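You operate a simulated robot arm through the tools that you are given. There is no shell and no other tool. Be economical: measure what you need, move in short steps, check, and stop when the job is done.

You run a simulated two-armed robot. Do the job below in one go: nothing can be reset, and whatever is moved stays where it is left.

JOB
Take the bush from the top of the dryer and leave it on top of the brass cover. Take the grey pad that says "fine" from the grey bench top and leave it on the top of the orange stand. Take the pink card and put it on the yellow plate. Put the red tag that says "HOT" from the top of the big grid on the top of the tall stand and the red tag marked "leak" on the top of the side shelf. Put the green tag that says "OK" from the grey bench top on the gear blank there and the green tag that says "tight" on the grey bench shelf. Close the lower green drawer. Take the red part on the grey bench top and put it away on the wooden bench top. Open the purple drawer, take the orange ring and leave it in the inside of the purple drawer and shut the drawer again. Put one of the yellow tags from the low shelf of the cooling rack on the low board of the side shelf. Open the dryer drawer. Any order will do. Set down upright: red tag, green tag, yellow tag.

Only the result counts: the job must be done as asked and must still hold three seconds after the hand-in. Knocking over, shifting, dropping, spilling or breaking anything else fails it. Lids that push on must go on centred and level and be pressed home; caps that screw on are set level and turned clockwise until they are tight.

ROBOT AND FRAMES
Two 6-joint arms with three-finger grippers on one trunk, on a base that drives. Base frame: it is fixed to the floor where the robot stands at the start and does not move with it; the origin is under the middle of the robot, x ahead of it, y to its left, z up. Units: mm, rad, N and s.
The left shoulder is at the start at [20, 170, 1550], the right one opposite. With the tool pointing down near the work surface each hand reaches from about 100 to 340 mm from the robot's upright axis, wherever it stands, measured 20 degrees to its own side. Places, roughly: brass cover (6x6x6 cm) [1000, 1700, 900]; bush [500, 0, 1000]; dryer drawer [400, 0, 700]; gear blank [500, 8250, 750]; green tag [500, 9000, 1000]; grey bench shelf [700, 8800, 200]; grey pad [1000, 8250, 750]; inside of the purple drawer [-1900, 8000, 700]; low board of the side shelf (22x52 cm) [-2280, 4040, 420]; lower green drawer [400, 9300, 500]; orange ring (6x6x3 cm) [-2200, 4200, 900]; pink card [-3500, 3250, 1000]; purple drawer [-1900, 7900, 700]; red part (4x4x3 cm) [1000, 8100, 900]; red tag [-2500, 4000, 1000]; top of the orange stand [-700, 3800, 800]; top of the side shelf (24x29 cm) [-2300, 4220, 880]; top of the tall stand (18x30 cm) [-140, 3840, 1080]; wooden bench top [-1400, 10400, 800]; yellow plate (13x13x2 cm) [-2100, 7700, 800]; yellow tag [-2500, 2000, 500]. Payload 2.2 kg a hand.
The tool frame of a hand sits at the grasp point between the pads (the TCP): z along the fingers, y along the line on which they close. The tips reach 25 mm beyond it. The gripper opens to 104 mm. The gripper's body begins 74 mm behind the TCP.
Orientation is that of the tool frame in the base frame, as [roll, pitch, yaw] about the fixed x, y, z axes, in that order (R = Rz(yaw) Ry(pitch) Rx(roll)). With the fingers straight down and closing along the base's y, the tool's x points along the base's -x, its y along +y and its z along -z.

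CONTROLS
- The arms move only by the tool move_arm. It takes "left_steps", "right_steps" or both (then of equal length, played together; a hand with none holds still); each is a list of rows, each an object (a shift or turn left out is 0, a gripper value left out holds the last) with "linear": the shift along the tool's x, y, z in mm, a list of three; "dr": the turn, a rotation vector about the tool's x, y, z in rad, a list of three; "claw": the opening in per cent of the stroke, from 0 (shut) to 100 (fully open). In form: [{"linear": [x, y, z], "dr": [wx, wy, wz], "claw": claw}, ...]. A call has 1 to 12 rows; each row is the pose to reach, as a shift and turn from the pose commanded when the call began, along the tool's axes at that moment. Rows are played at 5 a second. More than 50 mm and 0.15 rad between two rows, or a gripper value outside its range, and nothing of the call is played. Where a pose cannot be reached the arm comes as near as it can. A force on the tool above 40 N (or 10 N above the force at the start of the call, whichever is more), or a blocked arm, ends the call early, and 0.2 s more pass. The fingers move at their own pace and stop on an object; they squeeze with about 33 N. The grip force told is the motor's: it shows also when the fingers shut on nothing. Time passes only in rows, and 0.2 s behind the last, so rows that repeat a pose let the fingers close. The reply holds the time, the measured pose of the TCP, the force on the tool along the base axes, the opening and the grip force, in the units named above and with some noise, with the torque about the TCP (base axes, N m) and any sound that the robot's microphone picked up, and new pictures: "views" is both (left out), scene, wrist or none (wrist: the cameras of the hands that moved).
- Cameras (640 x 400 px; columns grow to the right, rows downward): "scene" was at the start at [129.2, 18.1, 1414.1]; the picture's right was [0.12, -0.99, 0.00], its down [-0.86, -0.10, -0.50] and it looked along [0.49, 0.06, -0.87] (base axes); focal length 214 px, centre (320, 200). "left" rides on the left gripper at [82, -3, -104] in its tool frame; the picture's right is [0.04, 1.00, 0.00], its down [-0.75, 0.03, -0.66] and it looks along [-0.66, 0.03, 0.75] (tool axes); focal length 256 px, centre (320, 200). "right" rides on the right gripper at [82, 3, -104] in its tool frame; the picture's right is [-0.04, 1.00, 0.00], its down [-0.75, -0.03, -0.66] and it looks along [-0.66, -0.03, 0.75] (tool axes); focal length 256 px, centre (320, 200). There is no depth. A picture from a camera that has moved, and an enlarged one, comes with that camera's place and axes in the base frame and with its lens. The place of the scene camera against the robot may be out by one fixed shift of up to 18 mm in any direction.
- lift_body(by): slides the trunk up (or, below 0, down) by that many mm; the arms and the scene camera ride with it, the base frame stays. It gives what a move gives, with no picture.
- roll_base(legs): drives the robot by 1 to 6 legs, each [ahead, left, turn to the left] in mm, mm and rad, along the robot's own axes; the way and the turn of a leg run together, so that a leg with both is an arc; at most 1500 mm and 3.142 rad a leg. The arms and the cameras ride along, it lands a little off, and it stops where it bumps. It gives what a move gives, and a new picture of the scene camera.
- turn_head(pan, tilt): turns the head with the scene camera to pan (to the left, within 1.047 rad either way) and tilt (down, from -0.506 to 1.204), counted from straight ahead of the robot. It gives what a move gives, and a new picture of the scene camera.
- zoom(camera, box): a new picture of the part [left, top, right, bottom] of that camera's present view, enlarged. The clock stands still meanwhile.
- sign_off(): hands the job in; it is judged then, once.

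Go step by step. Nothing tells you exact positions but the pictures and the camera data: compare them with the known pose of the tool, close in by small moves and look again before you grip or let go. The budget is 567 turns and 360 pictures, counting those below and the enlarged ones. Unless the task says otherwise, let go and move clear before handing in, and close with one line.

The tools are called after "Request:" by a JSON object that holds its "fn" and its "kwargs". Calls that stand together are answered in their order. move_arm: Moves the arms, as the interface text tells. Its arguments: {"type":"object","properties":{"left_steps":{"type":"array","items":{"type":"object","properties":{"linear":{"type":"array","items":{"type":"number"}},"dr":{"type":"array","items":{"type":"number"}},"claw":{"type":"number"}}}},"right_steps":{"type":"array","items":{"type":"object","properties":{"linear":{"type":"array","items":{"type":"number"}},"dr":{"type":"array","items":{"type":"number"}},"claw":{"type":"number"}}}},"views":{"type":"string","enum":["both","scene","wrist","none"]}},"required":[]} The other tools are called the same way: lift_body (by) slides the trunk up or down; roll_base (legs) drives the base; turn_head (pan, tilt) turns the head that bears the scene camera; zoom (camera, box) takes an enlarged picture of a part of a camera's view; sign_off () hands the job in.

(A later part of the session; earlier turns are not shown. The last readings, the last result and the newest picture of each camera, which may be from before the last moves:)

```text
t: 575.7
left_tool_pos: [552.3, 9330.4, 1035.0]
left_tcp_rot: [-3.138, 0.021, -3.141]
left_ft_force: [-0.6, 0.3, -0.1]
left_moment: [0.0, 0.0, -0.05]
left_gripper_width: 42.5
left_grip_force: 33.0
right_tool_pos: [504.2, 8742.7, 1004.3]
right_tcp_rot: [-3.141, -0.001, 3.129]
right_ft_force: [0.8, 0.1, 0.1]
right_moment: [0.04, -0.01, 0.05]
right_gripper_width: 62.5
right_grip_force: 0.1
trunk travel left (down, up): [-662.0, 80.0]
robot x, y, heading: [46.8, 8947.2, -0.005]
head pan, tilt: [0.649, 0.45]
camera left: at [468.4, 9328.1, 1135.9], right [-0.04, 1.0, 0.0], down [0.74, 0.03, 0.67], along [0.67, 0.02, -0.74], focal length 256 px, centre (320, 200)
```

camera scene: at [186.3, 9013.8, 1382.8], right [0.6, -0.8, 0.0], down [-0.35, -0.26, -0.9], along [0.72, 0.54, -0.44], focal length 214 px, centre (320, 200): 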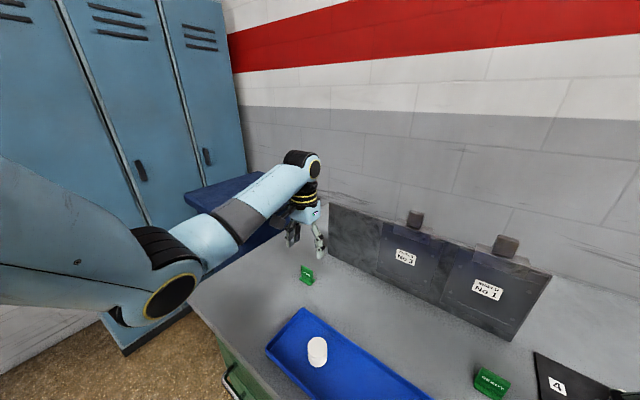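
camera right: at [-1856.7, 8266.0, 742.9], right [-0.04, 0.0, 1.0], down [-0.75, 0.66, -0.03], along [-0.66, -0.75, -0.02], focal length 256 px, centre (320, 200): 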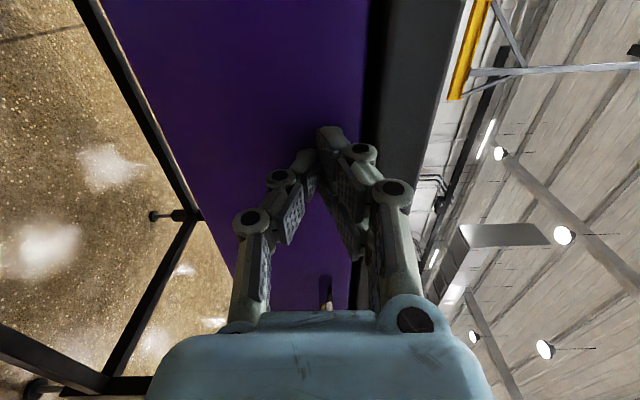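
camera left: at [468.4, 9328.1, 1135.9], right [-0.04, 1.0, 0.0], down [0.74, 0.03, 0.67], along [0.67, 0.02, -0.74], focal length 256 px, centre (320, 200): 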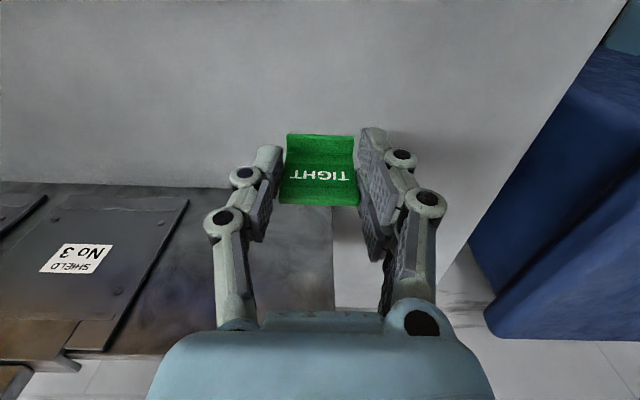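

TIGHT is held. I'll back out, go down fully, and line up with the open low shelf near (520, 8800, 200).

Request:
{"fn": "roll_base", "kwargs": {"legs": [[-420, 0, 0.005], [0, -440, 0]]}}

Request:
{"fn": "lift_body", "kwargs": {"by": -400}}

Request:
{"fn": "lift_body", "kwargs": {"by": -250}}

Request:
{"fn": "turn_head", "kwargs": {"pan": 0.2, "tilt": 0.3}}

```text
t: 580.6
left_tool_pos: [129.8, 8894.5, 1033.6]
left_tcp_rot: [-3.139, 0.019, -3.141]
left_ft_force: [-0.5, 0.8, -0.1]
left_moment: [-0.02, -0.01, 0.02]
left_gripper_width: 42.5
left_grip_force: 32.7
right_tool_pos: [82.0, 8307.3, 1003.1]
right_tcp_rot: [-3.141, 0.0, 3.128]
right_ft_force: [0.4, 0.2, 0.2]
right_moment: [0.0, -0.01, 0.0]
right_gripper_width: 62.3
right_grip_force: 0.0
trunk travel left (down, up): [-662.0, 80.0]
robot x, y, heading: [-373.1, 8511.2, -0.005]
head pan, tilt: [0.649, 0.45]
camera scene: at [-238.4, 8577.7, 1383.0], right [0.6, -0.8, 0.0], down [-0.35, -0.26, -0.9], along [0.72, 0.54, -0.44], focal length 214 px, centre (320, 200)
```

scene: 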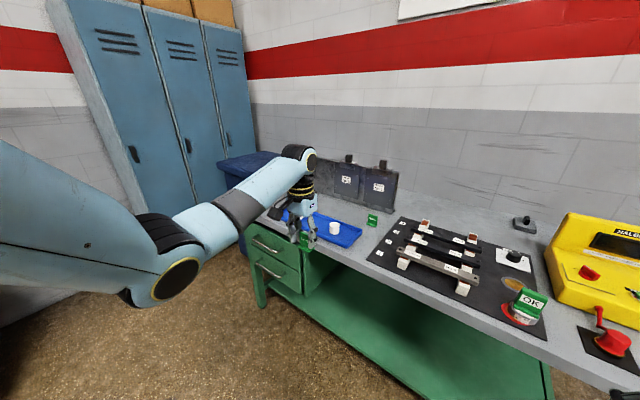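

```text
t: 584.4
left_tool_pos: [129.8, 8895.1, 633.5]
left_tcp_rot: [-3.137, 0.022, 3.141]
left_ft_force: [0.5, -0.6, -0.4]
left_moment: [0.01, 0.01, -0.02]
left_gripper_width: 42.5
left_grip_force: 33.0
right_tool_pos: [81.9, 8307.8, 603.3]
right_tcp_rot: [-3.14, -0.001, 3.127]
right_ft_force: [0.4, -0.1, 0.4]
right_moment: [0.02, -0.01, 0.01]
right_gripper_width: 62.6
right_grip_force: 0.0
trunk travel left (down, up): [-262.0, 480.0]
robot x, y, heading: [-371.3, 8515.9, -0.007]
head pan, tilt: [0.649, 0.45]
```

```text
t: 587.0
left_tool_pos: [130.8, 8895.3, 383.8]
left_tcp_rot: [-3.141, 0.021, 3.141]
left_ft_force: [0.6, 0.0, -0.5]
left_moment: [0.0, -0.01, -0.02]
left_gripper_width: 42.3
left_grip_force: 33.2
right_tool_pos: [80.8, 8306.5, 354.4]
right_tcp_rot: [-3.14, 0.0, 3.127]
right_ft_force: [0.1, -0.3, 0.5]
right_moment: [0.01, 0.0, 0.04]
right_gripper_width: 62.5
right_grip_force: 0.0
trunk travel left (down, up): [-12.0, 730.0]
robot x, y, heading: [-375.5, 8515.2, -0.002]
head pan, tilt: [0.649, 0.45]
```

```text
t: 587.9
left_tool_pos: [130.0, 8895.4, 383.9]
left_tcp_rot: [-3.139, 0.019, -3.141]
left_ft_force: [-0.6, 0.4, 0.2]
left_moment: [-0.02, 0.03, -0.02]
left_gripper_width: 42.6
left_grip_force: 32.4
right_tool_pos: [81.7, 8306.7, 352.9]
right_tcp_rot: [-3.141, 0.0, 3.129]
right_ft_force: [0.4, 0.2, -0.9]
right_moment: [0.02, 0.0, 0.01]
right_gripper_width: 62.4
right_grip_force: 0.3
trunk travel left (down, up): [-12.0, 730.0]
robot x, y, heading: [-375.8, 8513.7, -0.01]
head pan, tilt: [0.201, 0.3]
camera scene: at [-189.6, 8541.1, 734.3], right [0.19, -0.98, 0.0], down [-0.29, -0.06, -0.95], along [0.94, 0.19, -0.3], focal length 214 px, centre (320, 200)
```

scene: 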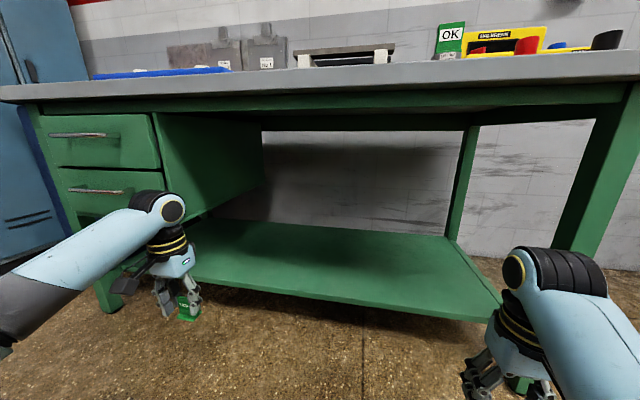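

The shelf is clear. I'll drive in 390 mm under the bench with the tag held above the shelf.

Request:
{"fn": "roll_base", "kwargs": {"legs": [[300, 0, 0]]}}

Request:
{"fn": "zoom", "kwargs": {"camera": "left", "box": [0, 0, 640, 400]}}

```text
t: 590.0
left_tool_pos: [432.7, 8894.3, 385.0]
left_tcp_rot: [-3.14, 0.019, -3.139]
left_ft_force: [-0.4, -0.2, 0.0]
left_moment: [0.0, -0.02, -0.03]
left_gripper_width: 42.7
left_grip_force: 33.0
right_tool_pos: [385.4, 8305.9, 352.5]
right_tcp_rot: [-3.141, 0.001, 3.13]
right_ft_force: [-0.2, -0.6, 0.6]
right_moment: [0.03, 0.0, -0.04]
right_gripper_width: 62.3
right_grip_force: 0.1
trunk travel left (down, up): [-12.0, 730.0]
robot x, y, heading: [-73.8, 8511.5, -0.007]
head pan, tilt: [0.201, 0.3]
camera scene: at [113.4, 8539.9, 734.3], right [0.2, -0.98, 0.0], down [-0.29, -0.06, -0.96], along [0.94, 0.19, -0.3], focal length 214 px, centre (320, 200)
```

scene: 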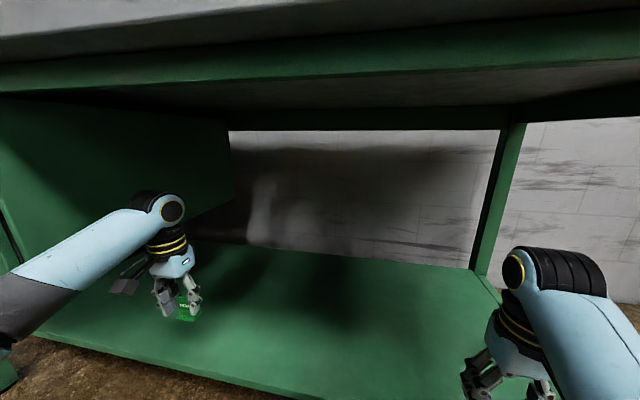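

```text
1.00 times, centred on (320, 200) of left (not enlarged: the box is as wide or as high as the picture)
camera zoom: at [348.3, 8891.5, 485.5], right [-0.04, 1.0, 0.0], down [0.74, 0.03, 0.67], along [0.67, 0.03, -0.74], focal length 256 px, centre (320, 200)
```

zoom: 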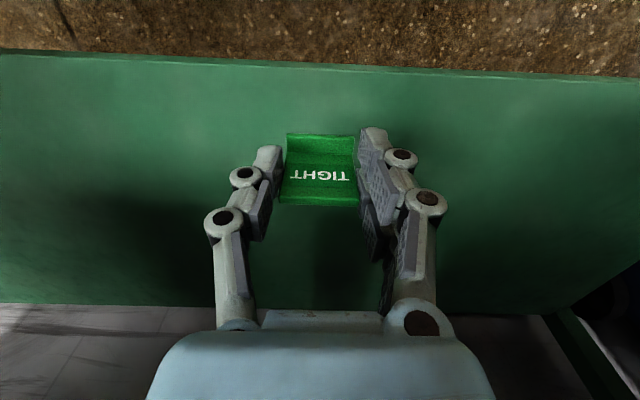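

Request:
{"fn": "roll_base", "kwargs": {"legs": [[80, 0, 0]]}}

Request:
{"fn": "move_arm", "kwargs": {"left_steps": [{"linear": [0, 0, 40]}, {"linear": [0, 0, 80]}, {"linear": [0, 0, 110]}, {"linear": [0, 0, 125]}, {"linear": [0, 0, 125]}], "views": "wrist"}}

```text
t: 591.0
left_tool_pos: [510.9, 8894.3, 382.5]
left_tcp_rot: [-3.14, 0.017, -3.14]
left_ft_force: [0.4, -0.4, 0.4]
left_moment: [0.05, -0.01, -0.02]
left_gripper_width: 42.7
left_grip_force: 33.1
right_tool_pos: [465.4, 8305.8, 352.5]
right_tcp_rot: [3.141, 0.001, 3.129]
right_ft_force: [1.0, 0.3, 0.1]
right_moment: [-0.03, -0.02, -0.02]
right_gripper_width: 62.6
right_grip_force: 0.1
trunk travel left (down, up): [-12.0, 730.0]
robot x, y, heading: [6.7, 8508.9, -0.008]
head pan, tilt: [0.201, 0.3]
camera scene: at [193.1, 8539.7, 734.3], right [0.2, -0.98, 0.0], down [-0.29, -0.06, -0.96], along [0.94, 0.19, -0.3], focal length 214 px, centre (320, 200)
```

scene: 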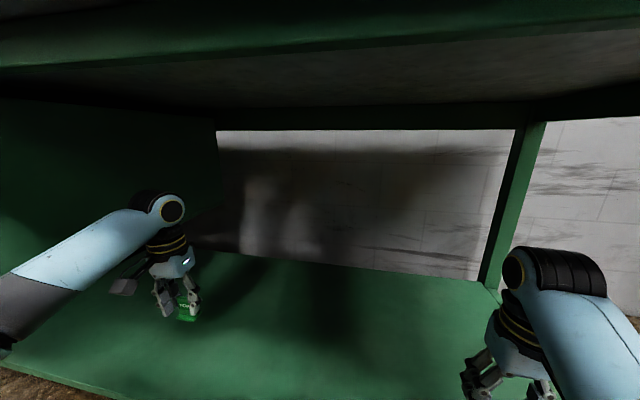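

```text
t: 592.2
left_tool_pos: [513.2, 8894.7, 258.3]
left_tcp_rot: [-3.139, 0.018, -3.141]
left_ft_force: [-0.5, 0.1, -0.4]
left_moment: [0.0, 0.0, -0.04]
left_gripper_width: 42.5
left_grip_force: 33.4
right_tool_pos: [465.6, 8306.1, 354.2]
right_tcp_rot: [3.14, 0.001, 3.129]
right_ft_force: [-0.3, -0.7, -0.1]
right_moment: [0.02, 0.03, -0.01]
right_gripper_width: 62.5
right_grip_force: 0.0
trunk travel left (down, up): [-12.0, 730.0]
robot x, y, heading: [10.4, 8513.5, -0.002]
head pan, tilt: [0.201, 0.3]
camera left: at [429.8, 8891.3, 360.2], right [-0.04, 1.0, 0.0], down [0.74, 0.03, 0.67], along [0.67, 0.03, -0.74], focal length 256 px, centre (320, 200)
```

left: 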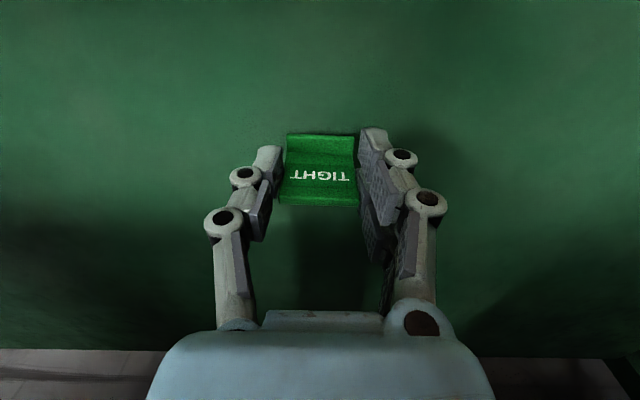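

Getting close to the shelf, I'll lower in small steps until contact.

Request:
{"fn": "move_arm", "kwargs": {"left_steps": [{"linear": [0, 0, 6]}, {"linear": [0, 0, 12]}, {"linear": [0, 0, 17]}, {"linear": [0, 0, 22]}, {"linear": [0, 0, 26]}, {"linear": [0, 0, 30]}, {"linear": [0, 0, 34]}, {"linear": [0, 0, 38]}, {"linear": [0, 0, 42]}, {"linear": [0, 0, 46]}, {"linear": [0, 0, 50]}], "views": "none"}}

```text
t: 594.4
left_tool_pos: [518.4, 8894.6, 218.5]
left_tcp_rot: [3.142, 0.027, 3.141]
left_ft_force: [-5.0, -2.0, 25.9]
left_moment: [-0.01, 0.06, 0.02]
left_gripper_width: 42.6
left_grip_force: 33.2
right_tool_pos: [465.3, 8307.0, 353.9]
right_tcp_rot: [3.139, 0.003, 3.13]
right_ft_force: [0.3, -0.8, 0.0]
right_moment: [-0.01, -0.01, 0.03]
right_gripper_width: 62.6
right_grip_force: 0.0
trunk travel left (down, up): [-12.0, 730.0]
robot x, y, heading: [6.1, 8511.8, -0.004]
head pan, tilt: [0.201, 0.3]
stopped in row 10 (left hand): the force on the tool passed its limit at 44 N (the readings are from after the stop); the commanded pose is now the measured one
```

Contact. I'll release and rise.

Request:
{"fn": "move_arm", "kwargs": {"left_steps": [{"linear": [0, 0, -2], "claw": 50}, {"linear": [0, 0, -2], "claw": 62}, {"linear": [0, 0, -2], "claw": 72}, {"linear": [0, 0, -2], "claw": 72}, {"linear": [0, 0, -40]}, {"linear": [0, 0, -85]}, {"linear": [0, 0, -130]}, {"linear": [0, 0, -150]}], "views": "wrist"}}

```text
t: 596.2
left_tool_pos: [512.4, 8894.8, 366.0]
left_tcp_rot: [-3.139, 0.021, -3.141]
left_ft_force: [0.1, 0.5, -1.0]
left_moment: [-0.03, -0.01, 0.01]
left_gripper_width: 75.1
left_grip_force: 0.1
right_tool_pos: [465.0, 8305.3, 353.2]
right_tcp_rot: [-3.141, 0.001, 3.129]
right_ft_force: [-0.2, -0.7, -0.1]
right_moment: [0.01, -0.03, -0.04]
right_gripper_width: 62.4
right_grip_force: 0.1
trunk travel left (down, up): [-12.0, 730.0]
robot x, y, heading: [10.4, 8512.7, -0.001]
head pan, tilt: [0.201, 0.3]
camera left: at [428.3, 8891.3, 467.3], right [-0.04, 1.0, 0.0], down [0.74, 0.03, 0.67], along [0.67, 0.03, -0.74], focal length 256 px, centre (320, 200)
```

left: 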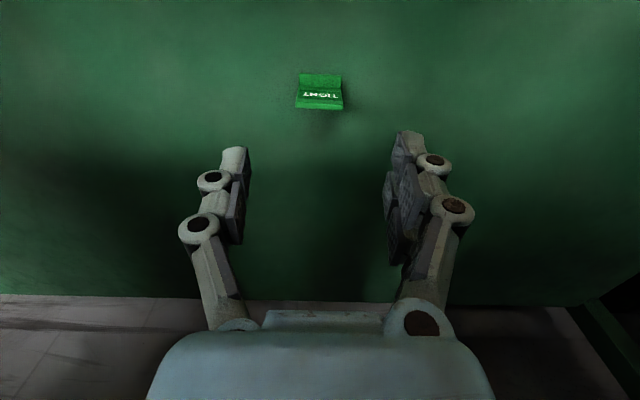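

TIGHT stands on the shelf. I'll back out, rise and look at the grey pad and behind the tester.

Request:
{"fn": "roll_base", "kwargs": {"legs": [[-420, 0, 0]]}}

Request:
{"fn": "lift_body", "kwargs": {"by": 400}}

Request:
{"fn": "lift_body", "kwargs": {"by": 330}}

Request:
{"fn": "turn_head", "kwargs": {"pan": -0.15, "tilt": 0.4}}

Request:
{"fn": "zoom", "kwargs": {"camera": "scene", "box": [300, 140, 460, 240]}}

```text
t: 598.8
left_tool_pos: [94.8, 8896.7, 364.7]
left_tcp_rot: [-3.139, 0.022, 3.141]
left_ft_force: [0.1, -0.6, -0.3]
left_moment: [0.03, -0.04, 0.0]
left_gripper_width: 74.9
left_grip_force: 0.0
right_tool_pos: [47.7, 8306.5, 353.1]
right_tcp_rot: [-3.141, -0.001, 3.129]
right_ft_force: [0.5, 0.4, 0.0]
right_moment: [0.01, 0.01, -0.03]
right_gripper_width: 62.5
right_grip_force: 0.1
trunk travel left (down, up): [-12.0, 730.0]
robot x, y, heading: [-408.7, 8513.3, -0.006]
head pan, tilt: [0.201, 0.3]
camera scene: at [-224.1, 8541.2, 734.3], right [0.19, -0.98, 0.0], down [-0.29, -0.06, -0.96], along [0.94, 0.19, -0.3], focal length 214 px, centre (320, 200)
```

scene: 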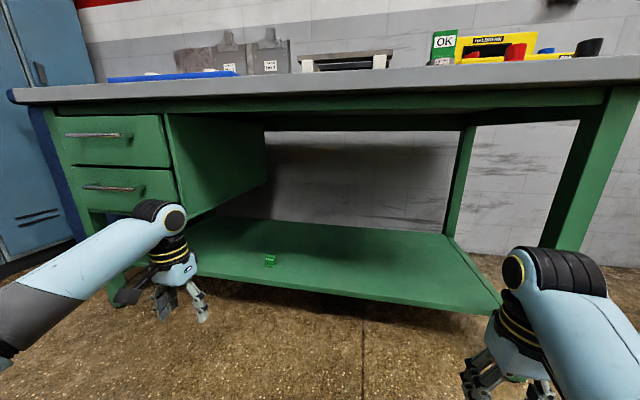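

```text
t: 602.6
left_tool_pos: [95.0, 8896.7, 765.3]
left_tcp_rot: [-3.14, 0.022, 3.142]
left_ft_force: [-0.5, 0.3, 0.6]
left_moment: [0.01, 0.03, 0.04]
left_gripper_width: 74.6
left_grip_force: 0.0
right_tool_pos: [47.6, 8307.5, 752.4]
right_tcp_rot: [3.141, -0.002, 3.13]
right_ft_force: [-0.1, 0.2, -0.1]
right_moment: [-0.02, 0.0, 0.01]
right_gripper_width: 62.6
right_grip_force: 0.1
trunk travel left (down, up): [-412.0, 330.0]
robot x, y, heading: [-415.0, 8511.8, -0.005]
head pan, tilt: [0.201, 0.3]
```

```text
t: 605.8
left_tool_pos: [94.9, 8895.7, 1094.7]
left_tcp_rot: [-3.139, 0.021, 3.14]
left_ft_force: [0.7, 0.6, -0.2]
left_moment: [0.02, 0.03, -0.01]
left_gripper_width: 75.0
left_grip_force: 0.0
right_tool_pos: [47.0, 8306.9, 1083.5]
right_tcp_rot: [-3.139, -0.002, 3.13]
right_ft_force: [0.4, -0.4, 0.5]
right_moment: [-0.03, 0.0, 0.02]
right_gripper_width: 62.4
right_grip_force: 0.0
trunk travel left (down, up): [-742.0, 0.0]
robot x, y, heading: [-408.2, 8509.7, -0.005]
head pan, tilt: [0.201, 0.3]
```

```text
t: 606.7
left_tool_pos: [95.2, 8895.7, 1095.2]
left_tcp_rot: [-3.14, 0.023, -3.14]
left_ft_force: [-0.1, 0.2, 0.1]
left_moment: [-0.02, 0.02, 0.01]
left_gripper_width: 74.9
left_grip_force: 0.1
right_tool_pos: [47.5, 8307.3, 1084.0]
right_tcp_rot: [3.141, -0.001, 3.13]
right_ft_force: [0.4, 0.7, 0.1]
right_moment: [0.01, -0.02, -0.02]
right_gripper_width: 62.5
right_grip_force: 0.1
trunk travel left (down, up): [-742.0, 0.0]
robot x, y, heading: [-410.5, 8513.6, -0.008]
head pan, tilt: [-0.15, 0.4]
camera scene: at [-255.1, 8509.0, 1467.9], right [-0.15, -0.99, 0.0], down [-0.38, 0.06, -0.92], along [0.91, -0.14, -0.39], focal length 214 px, centre (320, 200)
```

scene: 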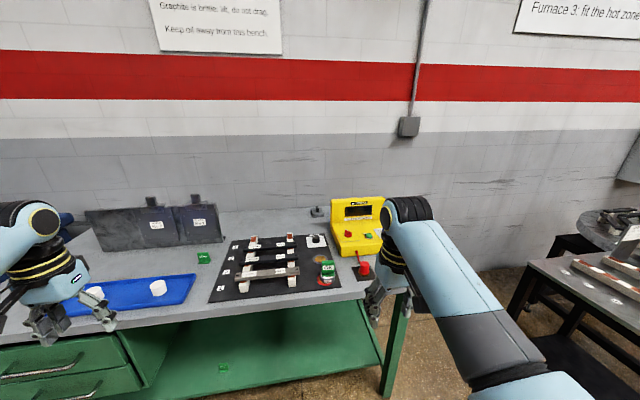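

```text
4.00 times, centred on (380, 190) of scene
camera zoom: at [-255.1, 8509.0, 1467.9], right [-0.15, -0.99, 0.0], down [-0.38, 0.06, -0.92], along [0.91, -0.14, -0.39], focal length 858 px, centre (80, 240)
```

zoom: 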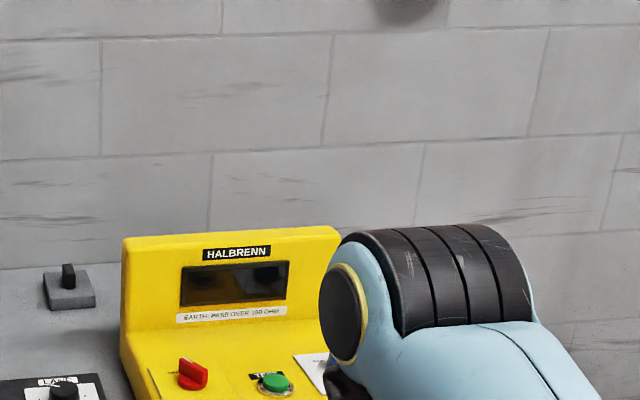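

The pad is at (932, 8345), and the red part should be behind the tester. Both are best reached from the bench's south end, facing +y. I'll drive there and turn.

Request:
{"fn": "roll_base", "kwargs": {"legs": [[-100, 0, 0], [0, -900, 0], [0, 0, 1.576]]}}

Request:
{"fn": "turn_head", "kwargs": {"pan": -0.9, "tilt": 0.45}}

```text
t: 616.0
left_tool_pos: [-902.9, 8122.7, 1094.3]
left_tcp_rot: [-3.14, 0.021, -1.566]
left_ft_force: [0.4, -0.3, 0.5]
left_moment: [0.0, 0.01, -0.01]
left_gripper_width: 74.8
left_grip_force: 0.1
right_tool_pos: [-313.0, 8078.3, 1084.0]
right_tcp_rot: [-3.141, 0.001, -1.58]
right_ft_force: [0.2, 0.0, -0.4]
right_moment: [0.01, 0.0, 0.0]
right_gripper_width: 62.4
right_grip_force: 0.1
trunk travel left (down, up): [-742.0, 0.0]
robot x, y, heading: [-520.9, 7618.8, 1.574]
head pan, tilt: [-0.15, 0.4]
camera scene: at [-511.4, 7790.7, 1467.9], right [0.99, -0.15, 0.0], down [-0.06, -0.39, -0.92], along [0.14, 0.91, -0.39], focal length 214 px, centre (320, 200)
```

scene: 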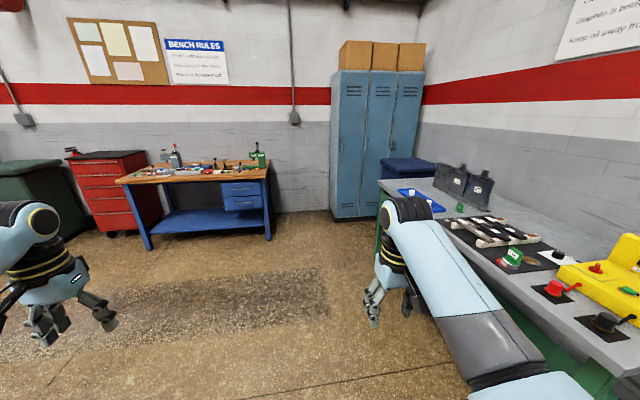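

```text
t: 617.1
left_tool_pos: [-903.0, 8122.6, 1094.5]
left_tcp_rot: [-3.14, 0.022, -1.566]
left_ft_force: [-0.7, -0.3, -0.3]
left_moment: [0.01, 0.0, -0.01]
left_gripper_width: 74.6
left_grip_force: 0.0
right_tool_pos: [-313.8, 8076.8, 1083.0]
right_tcp_rot: [-3.141, -0.001, -1.58]
right_ft_force: [0.2, 0.5, -0.4]
right_moment: [-0.02, 0.06, 0.0]
right_gripper_width: 62.4
right_grip_force: 0.1
trunk travel left (down, up): [-742.0, 0.0]
robot x, y, heading: [-518.9, 7621.3, 1.573]
head pan, tilt: [-0.901, 0.45]
camera scene: at [-453.2, 7756.3, 1463.2], right [0.62, -0.78, 0.0], down [-0.34, -0.27, -0.9], along [0.71, 0.56, -0.44], focal length 214 px, centre (320, 200)
```

scene: 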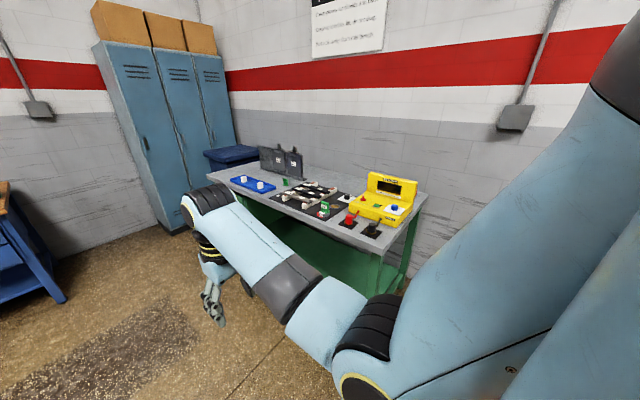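

Request:
{"fn": "zoom", "kwargs": {"camera": "scene", "box": [310, 160, 440, 250]}}

```text
4.44 times, centred on (375, 205) of scene
camera zoom: at [-453.2, 7756.3, 1463.2], right [0.62, -0.78, 0.0], down [-0.34, -0.27, -0.9], along [0.71, 0.56, -0.44], focal length 953 px, centre (76, 178)
```

zoom: 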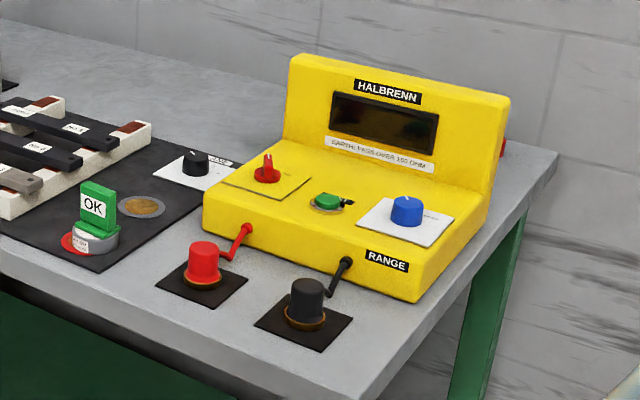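

The red part peeks out behind the tester's back corner, near (950, 8065). I'll reach it with the right arm from the south-west, but first swing the left arm out to the left so it won't hang over the bench.

Request:
{"fn": "move_arm", "kwargs": {"left_steps": [{"linear": [24, 38, 3], "dr": [0, 0, -0.085]}, {"linear": [52, 73, 6], "dr": [0, 0, -0.17]}, {"linear": [81, 106, 9], "dr": [0, 0, -0.255]}, {"linear": [114, 135, 12], "dr": [0, 0, -0.34]}, {"linear": [148, 162, 15], "dr": [0, 0, -0.425]}, {"linear": [184, 185, 18], "dr": [0, 0, -0.51]}, {"linear": [222, 205, 21], "dr": [0, 0, -0.595]}, {"linear": [261, 221, 24], "dr": [0, 0, -0.68]}, {"linear": [300, 234, 27], "dr": [0, 0, -0.765]}, {"linear": [340, 243, 30], "dr": [0, 0, -0.85]}, {"linear": [381, 249, 33], "dr": [0, 0, -0.935]}, {"linear": [381, 249, 33], "dr": [0, 0, -0.935]}], "views": "none"}}

Request:
{"fn": "roll_base", "kwargs": {"legs": [[-30, -600, 0], [0, 0, -0.52]]}}

Request:
{"fn": "turn_head", "kwargs": {"pan": -0.3, "tilt": 0.5}}

```text
t: 619.7
left_tool_pos: [-1189.0, 7756.7, 1020.9]
left_tcp_rot: [-3.122, 0.013, -0.632]
left_ft_force: [-0.4, 0.9, 0.4]
left_moment: [-0.02, 0.01, -0.07]
left_gripper_width: 74.9
left_grip_force: 0.1
left hand out of reach, approached as far as the arm can: row 9, 10, 11, 12
right_tool_pos: [-313.4, 8075.4, 1083.7]
right_tcp_rot: [3.141, 0.001, -1.58]
right_ft_force: [-0.4, -0.4, 0.3]
right_moment: [0.04, 0.05, 0.04]
right_gripper_width: 62.6
right_grip_force: 0.0
trunk travel left (down, up): [-742.0, 0.0]
robot x, y, heading: [-517.5, 7616.4, 1.569]
head pan, tilt: [-0.901, 0.45]
```

```text
t: 622.0
left_tool_pos: [-899.8, 7866.3, 1019.5]
left_tcp_rot: [-3.125, 0.014, -0.799]
left_ft_force: [0.6, -0.2, 0.1]
left_moment: [0.0, -0.01, -0.01]
left_gripper_width: 75.1
left_grip_force: 0.1
right_tool_pos: [18.2, 8033.9, 1082.7]
right_tcp_rot: [-3.141, -0.002, -1.745]
right_ft_force: [-0.3, -0.1, -0.4]
right_moment: [0.01, -0.02, 0.01]
right_gripper_width: 62.4
right_grip_force: 0.0
trunk travel left (down, up): [-742.0, 0.0]
robot x, y, heading: [-256.7, 7611.1, 1.408]
head pan, tilt: [-0.901, 0.45]
stopped in leg 1: the robot was blocked; the commanded pose is now the measured one
camera scene: at [-174.2, 7739.5, 1463.2], right [0.48, -0.88, 0.0], down [-0.38, -0.21, -0.9], along [0.79, 0.43, -0.43], focal length 214 px, centre (320, 200)
```

scene: 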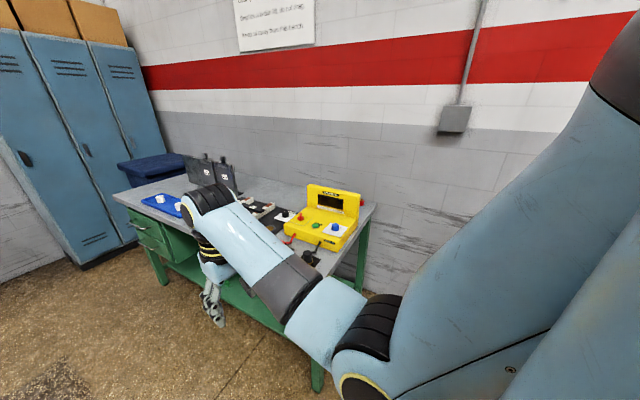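

```text
t: 623.0
left_tool_pos: [-897.1, 7865.0, 1020.9]
left_tcp_rot: [-3.122, 0.012, -0.801]
left_ft_force: [0.0, -0.8, 0.1]
left_moment: [0.02, 0.01, 0.0]
left_gripper_width: 74.9
left_grip_force: 0.1
right_tool_pos: [19.2, 8031.9, 1083.0]
right_tcp_rot: [-3.141, 0.0, -1.749]
right_ft_force: [-0.4, -0.5, -0.3]
right_moment: [-0.02, -0.01, 0.0]
right_gripper_width: 62.3
right_grip_force: 0.0
trunk travel left (down, up): [-742.0, 0.0]
robot x, y, heading: [-258.0, 7613.0, 1.406]
head pan, tilt: [-0.3, 0.499]
camera scene: at [-212.7, 7775.2, 1458.7], right [0.89, -0.45, 0.0], down [-0.22, -0.43, -0.88], along [0.4, 0.78, -0.48], focal length 214 px, centre (320, 200)
```

scene: 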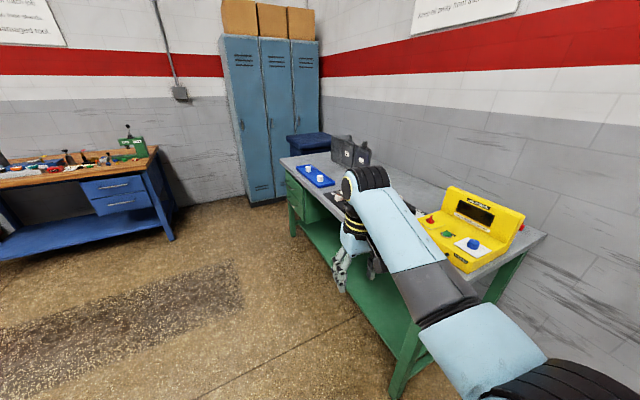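

Something on the right blocked me. I'll look to that side.

Request:
{"fn": "turn_head", "kwargs": {"pan": -1.04, "tilt": 0.75}}

```text
t: 624.0
left_tool_pos: [-897.2, 7865.6, 1022.9]
left_tcp_rot: [-3.122, 0.013, -0.801]
left_ft_force: [-0.2, -1.1, -0.7]
left_moment: [-0.03, -0.01, 0.02]
left_gripper_width: 74.7
left_grip_force: 0.0
right_tool_pos: [19.1, 8033.5, 1083.0]
right_tcp_rot: [3.141, 0.001, -1.746]
right_ft_force: [-0.4, -0.7, -1.0]
right_moment: [0.01, 0.01, 0.01]
right_gripper_width: 62.4
right_grip_force: 0.0
trunk travel left (down, up): [-742.0, 0.0]
robot x, y, heading: [-261.4, 7608.3, 1.403]
head pan, tilt: [-1.04, 0.75]
camera scene: at [-176.1, 7723.2, 1436.8], right [0.36, -0.93, 0.0], down [-0.64, -0.24, -0.73], along [0.68, 0.26, -0.68], focal length 214 px, centre (320, 200)
```

scene: 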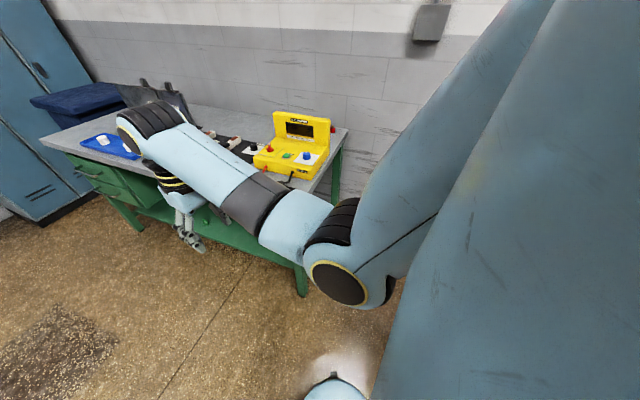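

Request:
{"fn": "roll_base", "kwargs": {"legs": [[0, 350, 0], [0, 0, -1.403]]}}

Request:
{"fn": "turn_head", "kwargs": {"pan": -0.35, "tilt": 0.45}}

```text
t: 629.7
left_tool_pos: [-466.8, 8347.4, 1020.9]
left_tcp_rot: [-3.122, 0.011, -2.198]
left_ft_force: [0.2, -0.7, 0.1]
left_moment: [0.01, 0.01, 0.01]
left_gripper_width: 75.0
left_grip_force: 0.0
right_tool_pos: [-143.4, 7472.5, 1083.8]
right_tcp_rot: [3.141, 0.0, 3.14]
right_ft_force: [-0.1, 0.6, -1.0]
right_moment: [-0.01, -0.02, -0.03]
right_gripper_width: 62.5
right_grip_force: 0.0
trunk travel left (down, up): [-742.0, 0.0]
robot x, y, heading: [-601.7, 7673.4, 0.011]
head pan, tilt: [-1.04, 0.75]
camera scene: at [-497.5, 7612.3, 1436.8], right [-0.86, -0.51, 0.0], down [-0.35, 0.59, -0.73], along [0.37, -0.63, -0.68], focal length 214 px, centre (320, 200)
```

scene: 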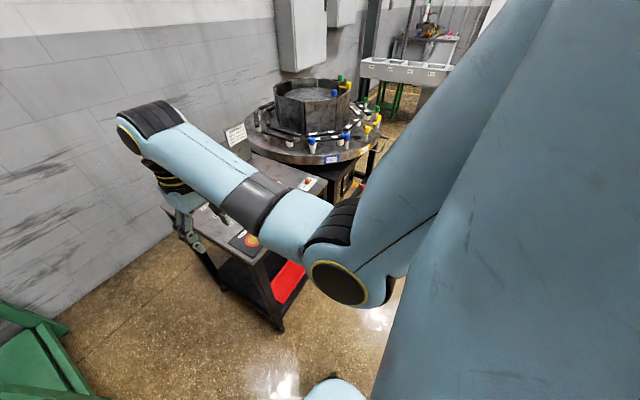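

```text
t: 630.8
left_tool_pos: [-468.1, 8346.9, 1021.4]
left_tcp_rot: [-3.124, 0.013, -2.198]
left_ft_force: [-0.8, 0.6, 0.8]
left_moment: [0.01, -0.01, 0.02]
left_gripper_width: 74.7
left_grip_force: 0.1
right_tool_pos: [-143.9, 7473.2, 1083.9]
right_tcp_rot: [3.141, -0.001, 3.139]
right_ft_force: [0.2, 0.0, -0.7]
right_moment: [0.03, 0.01, 0.01]
right_gripper_width: 62.5
right_grip_force: 0.0
trunk travel left (down, up): [-742.0, 0.0]
robot x, y, heading: [-597.6, 7669.2, 0.007]
head pan, tilt: [-0.351, 0.45]
camera scene: at [-453.5, 7652.4, 1463.2], right [-0.34, -0.94, 0.0], down [-0.41, 0.15, -0.9], along [0.85, -0.3, -0.44], focal length 214 px, centre (320, 200)
```

scene: 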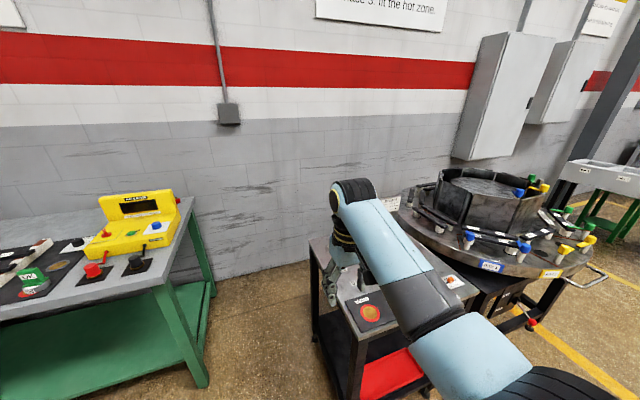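

The south cart's corner is close, so the channel between it and the bench is narrow (y ≈ 7430–7995). I'll turn to about 60°, retract the right hand a bit, and slide east at y ≈ 7715.

Request:
{"fn": "move_arm", "kwargs": {"right_steps": [{"linear": [20, 0, 15]}, {"linear": [45, 0, 30]}, {"linear": [70, 0, 45]}, {"linear": [70, 0, 45]}], "views": "none"}}

Request:
{"fn": "roll_base", "kwargs": {"legs": [[0, 45, 0], [0, 0, 1.05], [295, -485, 0]]}}

```text
t: 631.8
left_tool_pos: [-466.6, 8347.2, 1021.2]
left_tcp_rot: [-3.122, 0.011, -2.196]
left_ft_force: [0.0, 0.2, -0.7]
left_moment: [0.04, 0.01, 0.0]
left_gripper_width: 75.1
left_grip_force: 0.0
right_tool_pos: [-212.3, 7473.5, 1038.7]
right_tcp_rot: [-3.141, -0.001, 3.141]
right_ft_force: [-0.6, -0.1, 0.4]
right_moment: [-0.03, 0.0, -0.01]
right_gripper_width: 62.2
right_grip_force: 0.0
trunk travel left (down, up): [-742.0, 0.0]
robot x, y, heading: [-605.7, 7671.0, 0.006]
head pan, tilt: [-0.351, 0.45]
```

```text
t: 638.2
left_tool_pos: [-543.9, 8188.5, 1021.5]
left_tcp_rot: [-3.122, 0.014, -1.162]
left_ft_force: [0.3, 0.0, -1.1]
left_moment: [0.01, 0.01, 0.0]
left_gripper_width: 75.0
left_grip_force: 0.0
right_tool_pos: [336.1, 7960.7, 1039.0]
right_tcp_rot: [-3.14, -0.001, -2.108]
right_ft_force: [0.5, 0.8, 0.6]
right_moment: [0.02, 0.0, -0.01]
right_gripper_width: 62.4
right_grip_force: 0.1
trunk travel left (down, up): [-742.0, 0.0]
robot x, y, heading: [-31.5, 7728.0, 1.044]
head pan, tilt: [-0.351, 0.45]
camera scene: at [64.9, 7856.6, 1463.2], right [0.64, -0.77, 0.0], down [-0.34, -0.28, -0.9], along [0.69, 0.57, -0.44], focal length 214 px, centre (320, 200)
```

scene: 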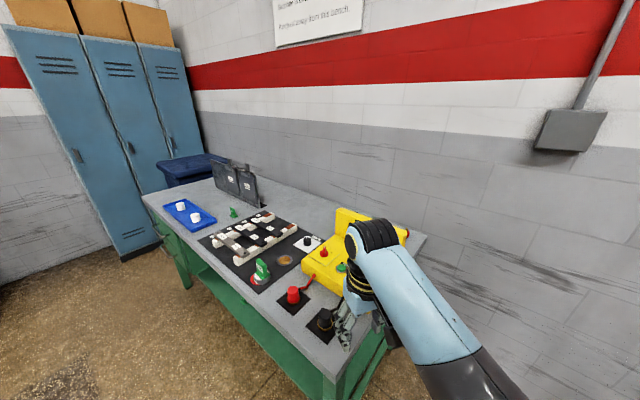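

Request:
{"fn": "roll_base", "kwargs": {"legs": [[228, -422, 0]]}}

Request:
{"fn": "zoom", "kwargs": {"camera": "right", "box": [0, 0, 640, 400]}}

```text
t: 641.0
left_tool_pos: [-65.4, 8172.9, 1021.2]
left_tcp_rot: [-3.121, 0.011, -1.158]
left_ft_force: [0.4, -0.5, 0.7]
left_moment: [-0.01, 0.04, -0.03]
left_gripper_width: 74.8
left_grip_force: 0.0
right_tool_pos: [816.3, 7947.7, 1038.0]
right_tcp_rot: [3.14, 0.001, -2.105]
right_ft_force: [0.4, 0.1, 0.4]
right_moment: [-0.01, -0.02, -0.01]
right_gripper_width: 62.4
right_grip_force: 0.2
trunk travel left (down, up): [-742.0, 0.0]
robot x, y, heading: [446.8, 7713.7, 1.045]
head pan, tilt: [-0.351, 0.45]
camera scene: at [545.1, 7843.9, 1463.2], right [0.64, -0.77, 0.0], down [-0.33, -0.28, -0.9], along [0.69, 0.58, -0.44], focal length 214 px, centre (320, 200)
```

scene: 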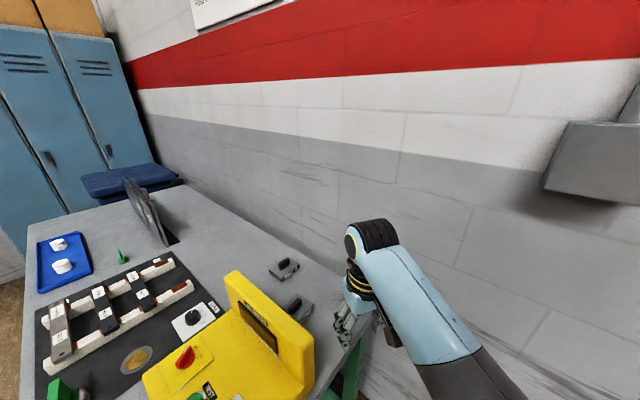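

```text
1.00 times, centred on (320, 200) of right (not enlarged: the box is as wide or as high as the picture)
camera zoom: at [770.8, 7879.9, 1142.6], right [-0.84, 0.54, 0.0], down [0.41, 0.63, 0.66], along [0.36, 0.55, -0.75], focal length 256 px, centre (320, 200)
```

zoom: 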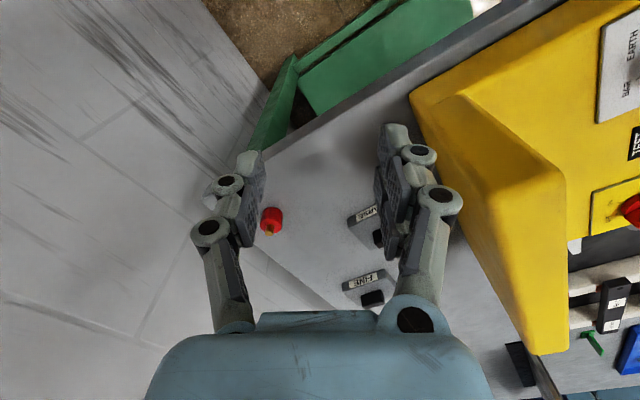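

Now I can see the red part and two grey pads behind the tester. I'll zoom to read them.

Request:
{"fn": "zoom", "kwargs": {"camera": "right", "box": [230, 170, 430, 310]}}

Request:
{"fn": "zoom", "kwargs": {"camera": "scene", "box": [240, 240, 380, 340]}}

```text
2.86 times, centred on (330, 240) of right
camera zoom: at [770.8, 7879.9, 1142.6], right [-0.84, 0.54, 0.0], down [0.41, 0.63, 0.66], along [0.36, 0.55, -0.75], focal length 731 px, centre (291, 86)
```

zoom: 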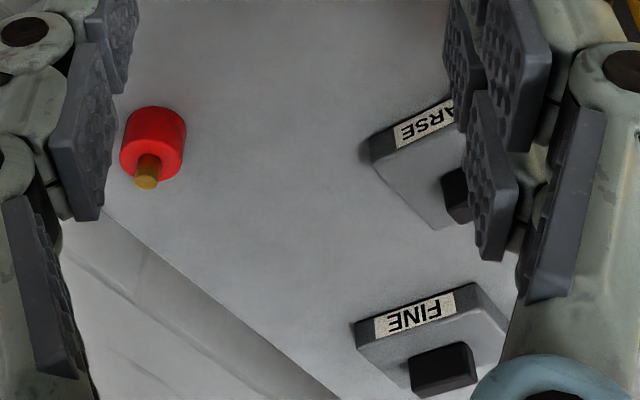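

```text
4.00 times, centred on (310, 290) of scene
camera zoom: at [545.1, 7843.9, 1463.2], right [0.64, -0.77, 0.0], down [-0.33, -0.28, -0.9], along [0.69, 0.58, -0.44], focal length 858 px, centre (360, -160)
```

zoom: 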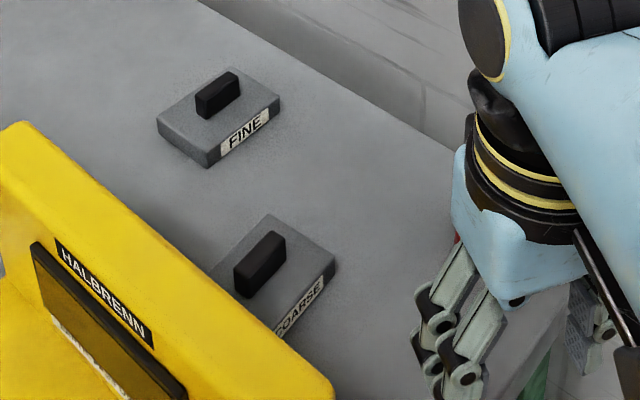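

The FINE pad is the far one at (935, 8314). The red part is at (967, 8059), a red cylinder with a brass pin. I'll move the right hand over the red part first.

Request:
{"fn": "move_arm", "kwargs": {"right_steps": [{"linear": [-40, -17, 0], "claw": 80}, {"linear": [-80, -34, 0]}, {"linear": [-120, -51, 0]}, {"linear": [-155, -66, 0]}, {"linear": [-172, -73, 0]}, {"linear": [-172, -73, 0]}], "views": "wrist"}}

```text
t: 642.4
left_tool_pos: [-65.4, 8173.3, 1020.8]
left_tcp_rot: [-3.123, 0.013, -1.16]
left_ft_force: [-1.0, 1.1, 1.0]
left_moment: [0.02, -0.01, 0.01]
left_gripper_width: 74.9
left_grip_force: 0.0
right_tool_pos: [967.1, 8060.1, 1039.1]
right_tcp_rot: [-3.141, -0.001, -2.104]
right_ft_force: [1.6, 0.6, 0.0]
right_moment: [-0.04, -0.01, 0.0]
right_gripper_width: 83.3
right_grip_force: 0.1
trunk travel left (down, up): [-742.0, 0.0]
robot x, y, heading: [448.0, 7711.3, 1.046]
head pan, tilt: [-0.351, 0.45]
camera right: at [920.7, 7990.6, 1143.0], right [-0.84, 0.54, 0.0], down [0.41, 0.63, 0.66], along [0.36, 0.55, -0.75], focal length 256 px, centre (320, 200)
```

right: 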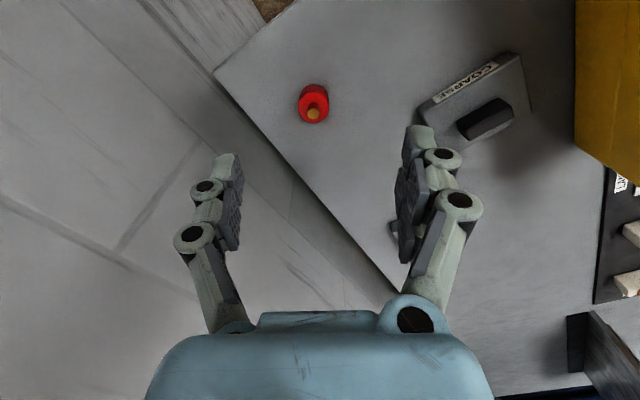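

Request:
{"fn": "lift_body", "kwargs": {"by": -95}}

Request:
{"fn": "move_arm", "kwargs": {"right_steps": [{"linear": [-8, -5, 0]}, {"linear": [-8, -5, 4]}], "views": "wrist"}}

```text
t: 643.7
left_tool_pos: [-65.4, 8173.8, 926.7]
left_tcp_rot: [-3.123, 0.01, -1.159]
left_ft_force: [0.2, 1.1, -0.1]
left_moment: [0.03, -0.01, -0.01]
left_gripper_width: 75.0
left_grip_force: 0.0
right_tool_pos: [966.6, 8059.2, 943.1]
right_tcp_rot: [3.141, 0.001, -2.104]
right_ft_force: [0.0, -0.3, 0.3]
right_moment: [-0.01, -0.04, -0.01]
right_gripper_width: 82.9
right_grip_force: 0.1
trunk travel left (down, up): [-647.0, 95.0]
robot x, y, heading: [444.2, 7714.4, 1.048]
head pan, tilt: [-0.351, 0.45]
```

```text
t: 644.3
left_tool_pos: [-65.2, 8172.9, 926.0]
left_tcp_rot: [-3.122, 0.01, -1.159]
left_ft_force: [0.0, 1.0, -0.7]
left_moment: [0.01, -0.02, -0.02]
left_gripper_width: 74.8
left_grip_force: 0.0
right_tool_pos: [974.3, 8065.0, 940.7]
right_tcp_rot: [3.141, 0.0, -2.104]
right_ft_force: [0.4, 0.3, 0.3]
right_moment: [-0.01, 0.0, -0.01]
right_gripper_width: 83.1
right_grip_force: 0.1
trunk travel left (down, up): [-647.0, 95.0]
robot x, y, heading: [446.5, 7715.8, 1.043]
head pan, tilt: [-0.351, 0.45]
camera right: at [929.5, 7995.3, 1043.8], right [-0.84, 0.54, 0.0], down [0.41, 0.63, 0.66], along [0.36, 0.55, -0.75], focal length 256 px, centre (320, 200)
```

right: 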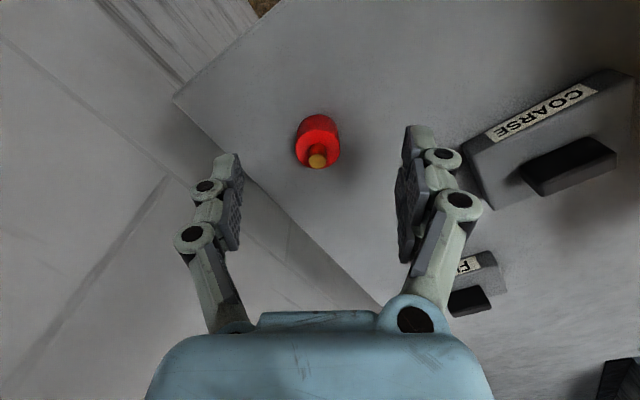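

Aligned. I'll lower 38 mm and close on the red part, then lift.

Request:
{"fn": "move_arm", "kwargs": {"right_steps": [{"linear": [-1, -1, 20]}, {"linear": [-1, -1, 37]}, {"linear": [-1, -1, 37], "claw": 50}, {"linear": [-1, -1, 37], "claw": 15}, {"linear": [-1, -1, 37], "claw": 10}, {"linear": [-1, -1, 0]}, {"linear": [-1, -1, -45]}, {"linear": [-1, -1, -90]}, {"linear": [-1, -1, -90]}], "views": "wrist"}}

```text
t: 646.3
left_tool_pos: [-64.3, 8173.3, 926.4]
left_tcp_rot: [-3.122, 0.01, -1.159]
left_ft_force: [0.6, 0.4, 0.1]
left_moment: [-0.03, 0.01, 0.01]
left_gripper_width: 75.0
left_grip_force: 0.1
right_tool_pos: [976.0, 8063.7, 1028.1]
right_tcp_rot: [-3.14, 0.0, -2.106]
right_ft_force: [0.4, 0.2, -1.9]
right_moment: [0.02, 0.01, -0.03]
right_gripper_width: 31.8
right_grip_force: 33.3
trunk travel left (down, up): [-647.0, 95.0]
robot x, y, heading: [443.1, 7714.9, 1.045]
head pan, tilt: [-0.351, 0.45]
camera right: at [930.8, 7995.6, 1132.3], right [-0.84, 0.54, 0.0], down [0.41, 0.63, 0.66], along [0.36, 0.55, -0.76], focal length 256 px, centre (320, 200)
```

right: 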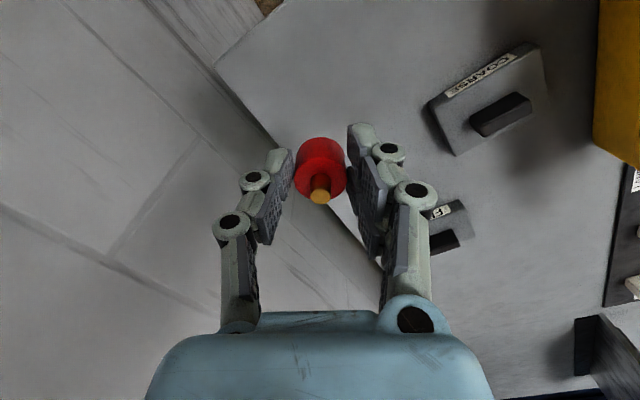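

I have the red part. I'll raise, retract the arm and back out west.

Request:
{"fn": "lift_body", "kwargs": {"by": 90}}

Request:
{"fn": "move_arm", "kwargs": {"right_steps": [{"linear": [40, 17, 12]}, {"linear": [80, 34, 25]}, {"linear": [120, 51, 38]}, {"linear": [155, 66, 50]}, {"linear": [180, 77, 62]}, {"linear": [180, 77, 62]}], "views": "none"}}

Request:
{"fn": "roll_base", "kwargs": {"legs": [[-228, 422, 0], [-295, 485, 0], [0, 0, 0.526]]}}

```text
t: 647.6
left_tool_pos: [-65.8, 8173.1, 1015.6]
left_tcp_rot: [-3.121, 0.012, -1.157]
left_ft_force: [-0.2, -0.7, -0.1]
left_moment: [0.0, -0.01, 0.0]
left_gripper_width: 74.5
left_grip_force: 0.0
right_tool_pos: [976.9, 8064.8, 1119.0]
right_tcp_rot: [-3.14, -0.002, -2.105]
right_ft_force: [0.3, 0.1, -1.4]
right_moment: [0.01, 0.03, -0.01]
right_gripper_width: 31.8
right_grip_force: 33.1
trunk travel left (down, up): [-737.0, 5.0]
robot x, y, heading: [442.7, 7714.8, 1.045]
head pan, tilt: [-0.351, 0.45]
```

```text
t: 649.0
left_tool_pos: [-64.9, 8174.2, 1017.0]
left_tcp_rot: [-3.122, 0.012, -1.16]
left_ft_force: [0.1, -0.1, -0.4]
left_moment: [0.02, 0.0, 0.03]
left_gripper_width: 75.2
left_grip_force: 0.1
right_tool_pos: [818.6, 7948.9, 1057.6]
right_tcp_rot: [-3.141, -0.002, -2.106]
right_ft_force: [-0.5, 0.7, -2.0]
right_moment: [0.01, 0.0, -0.01]
right_gripper_width: 31.7
right_grip_force: 33.2
trunk travel left (down, up): [-737.0, 5.0]
robot x, y, heading: [445.8, 7716.9, 1.044]
head pan, tilt: [-0.351, 0.45]
```

```text
t: 656.1
left_tool_pos: [-1267.9, 7861.6, 1017.5]
left_tcp_rot: [-3.122, 0.013, -0.639]
left_ft_force: [-0.3, -0.4, -0.2]
left_moment: [-0.01, 0.0, -0.02]
left_gripper_width: 74.7
left_grip_force: 0.2
right_tool_pos: [-390.3, 8105.5, 1057.4]
right_tcp_rot: [-3.141, -0.001, -1.585]
right_ft_force: [-0.1, 0.0, -0.6]
right_moment: [-0.02, -0.01, -0.01]
right_gripper_width: 31.7
right_grip_force: 33.1
trunk travel left (down, up): [-737.0, 5.0]
robot x, y, heading: [-593.0, 7718.4, 1.565]
head pan, tilt: [-0.351, 0.45]
camera scene: at [-570.7, 7883.3, 1458.2], right [0.94, -0.35, 0.0], down [-0.15, -0.41, -0.9], along [0.31, 0.84, -0.44], focal length 214 px, centre (320, 200)
```

scene: 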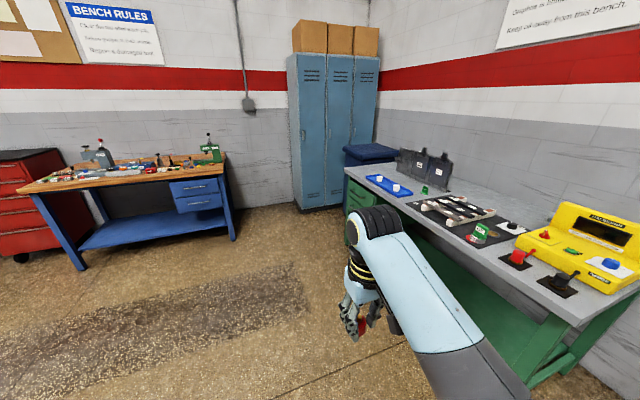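

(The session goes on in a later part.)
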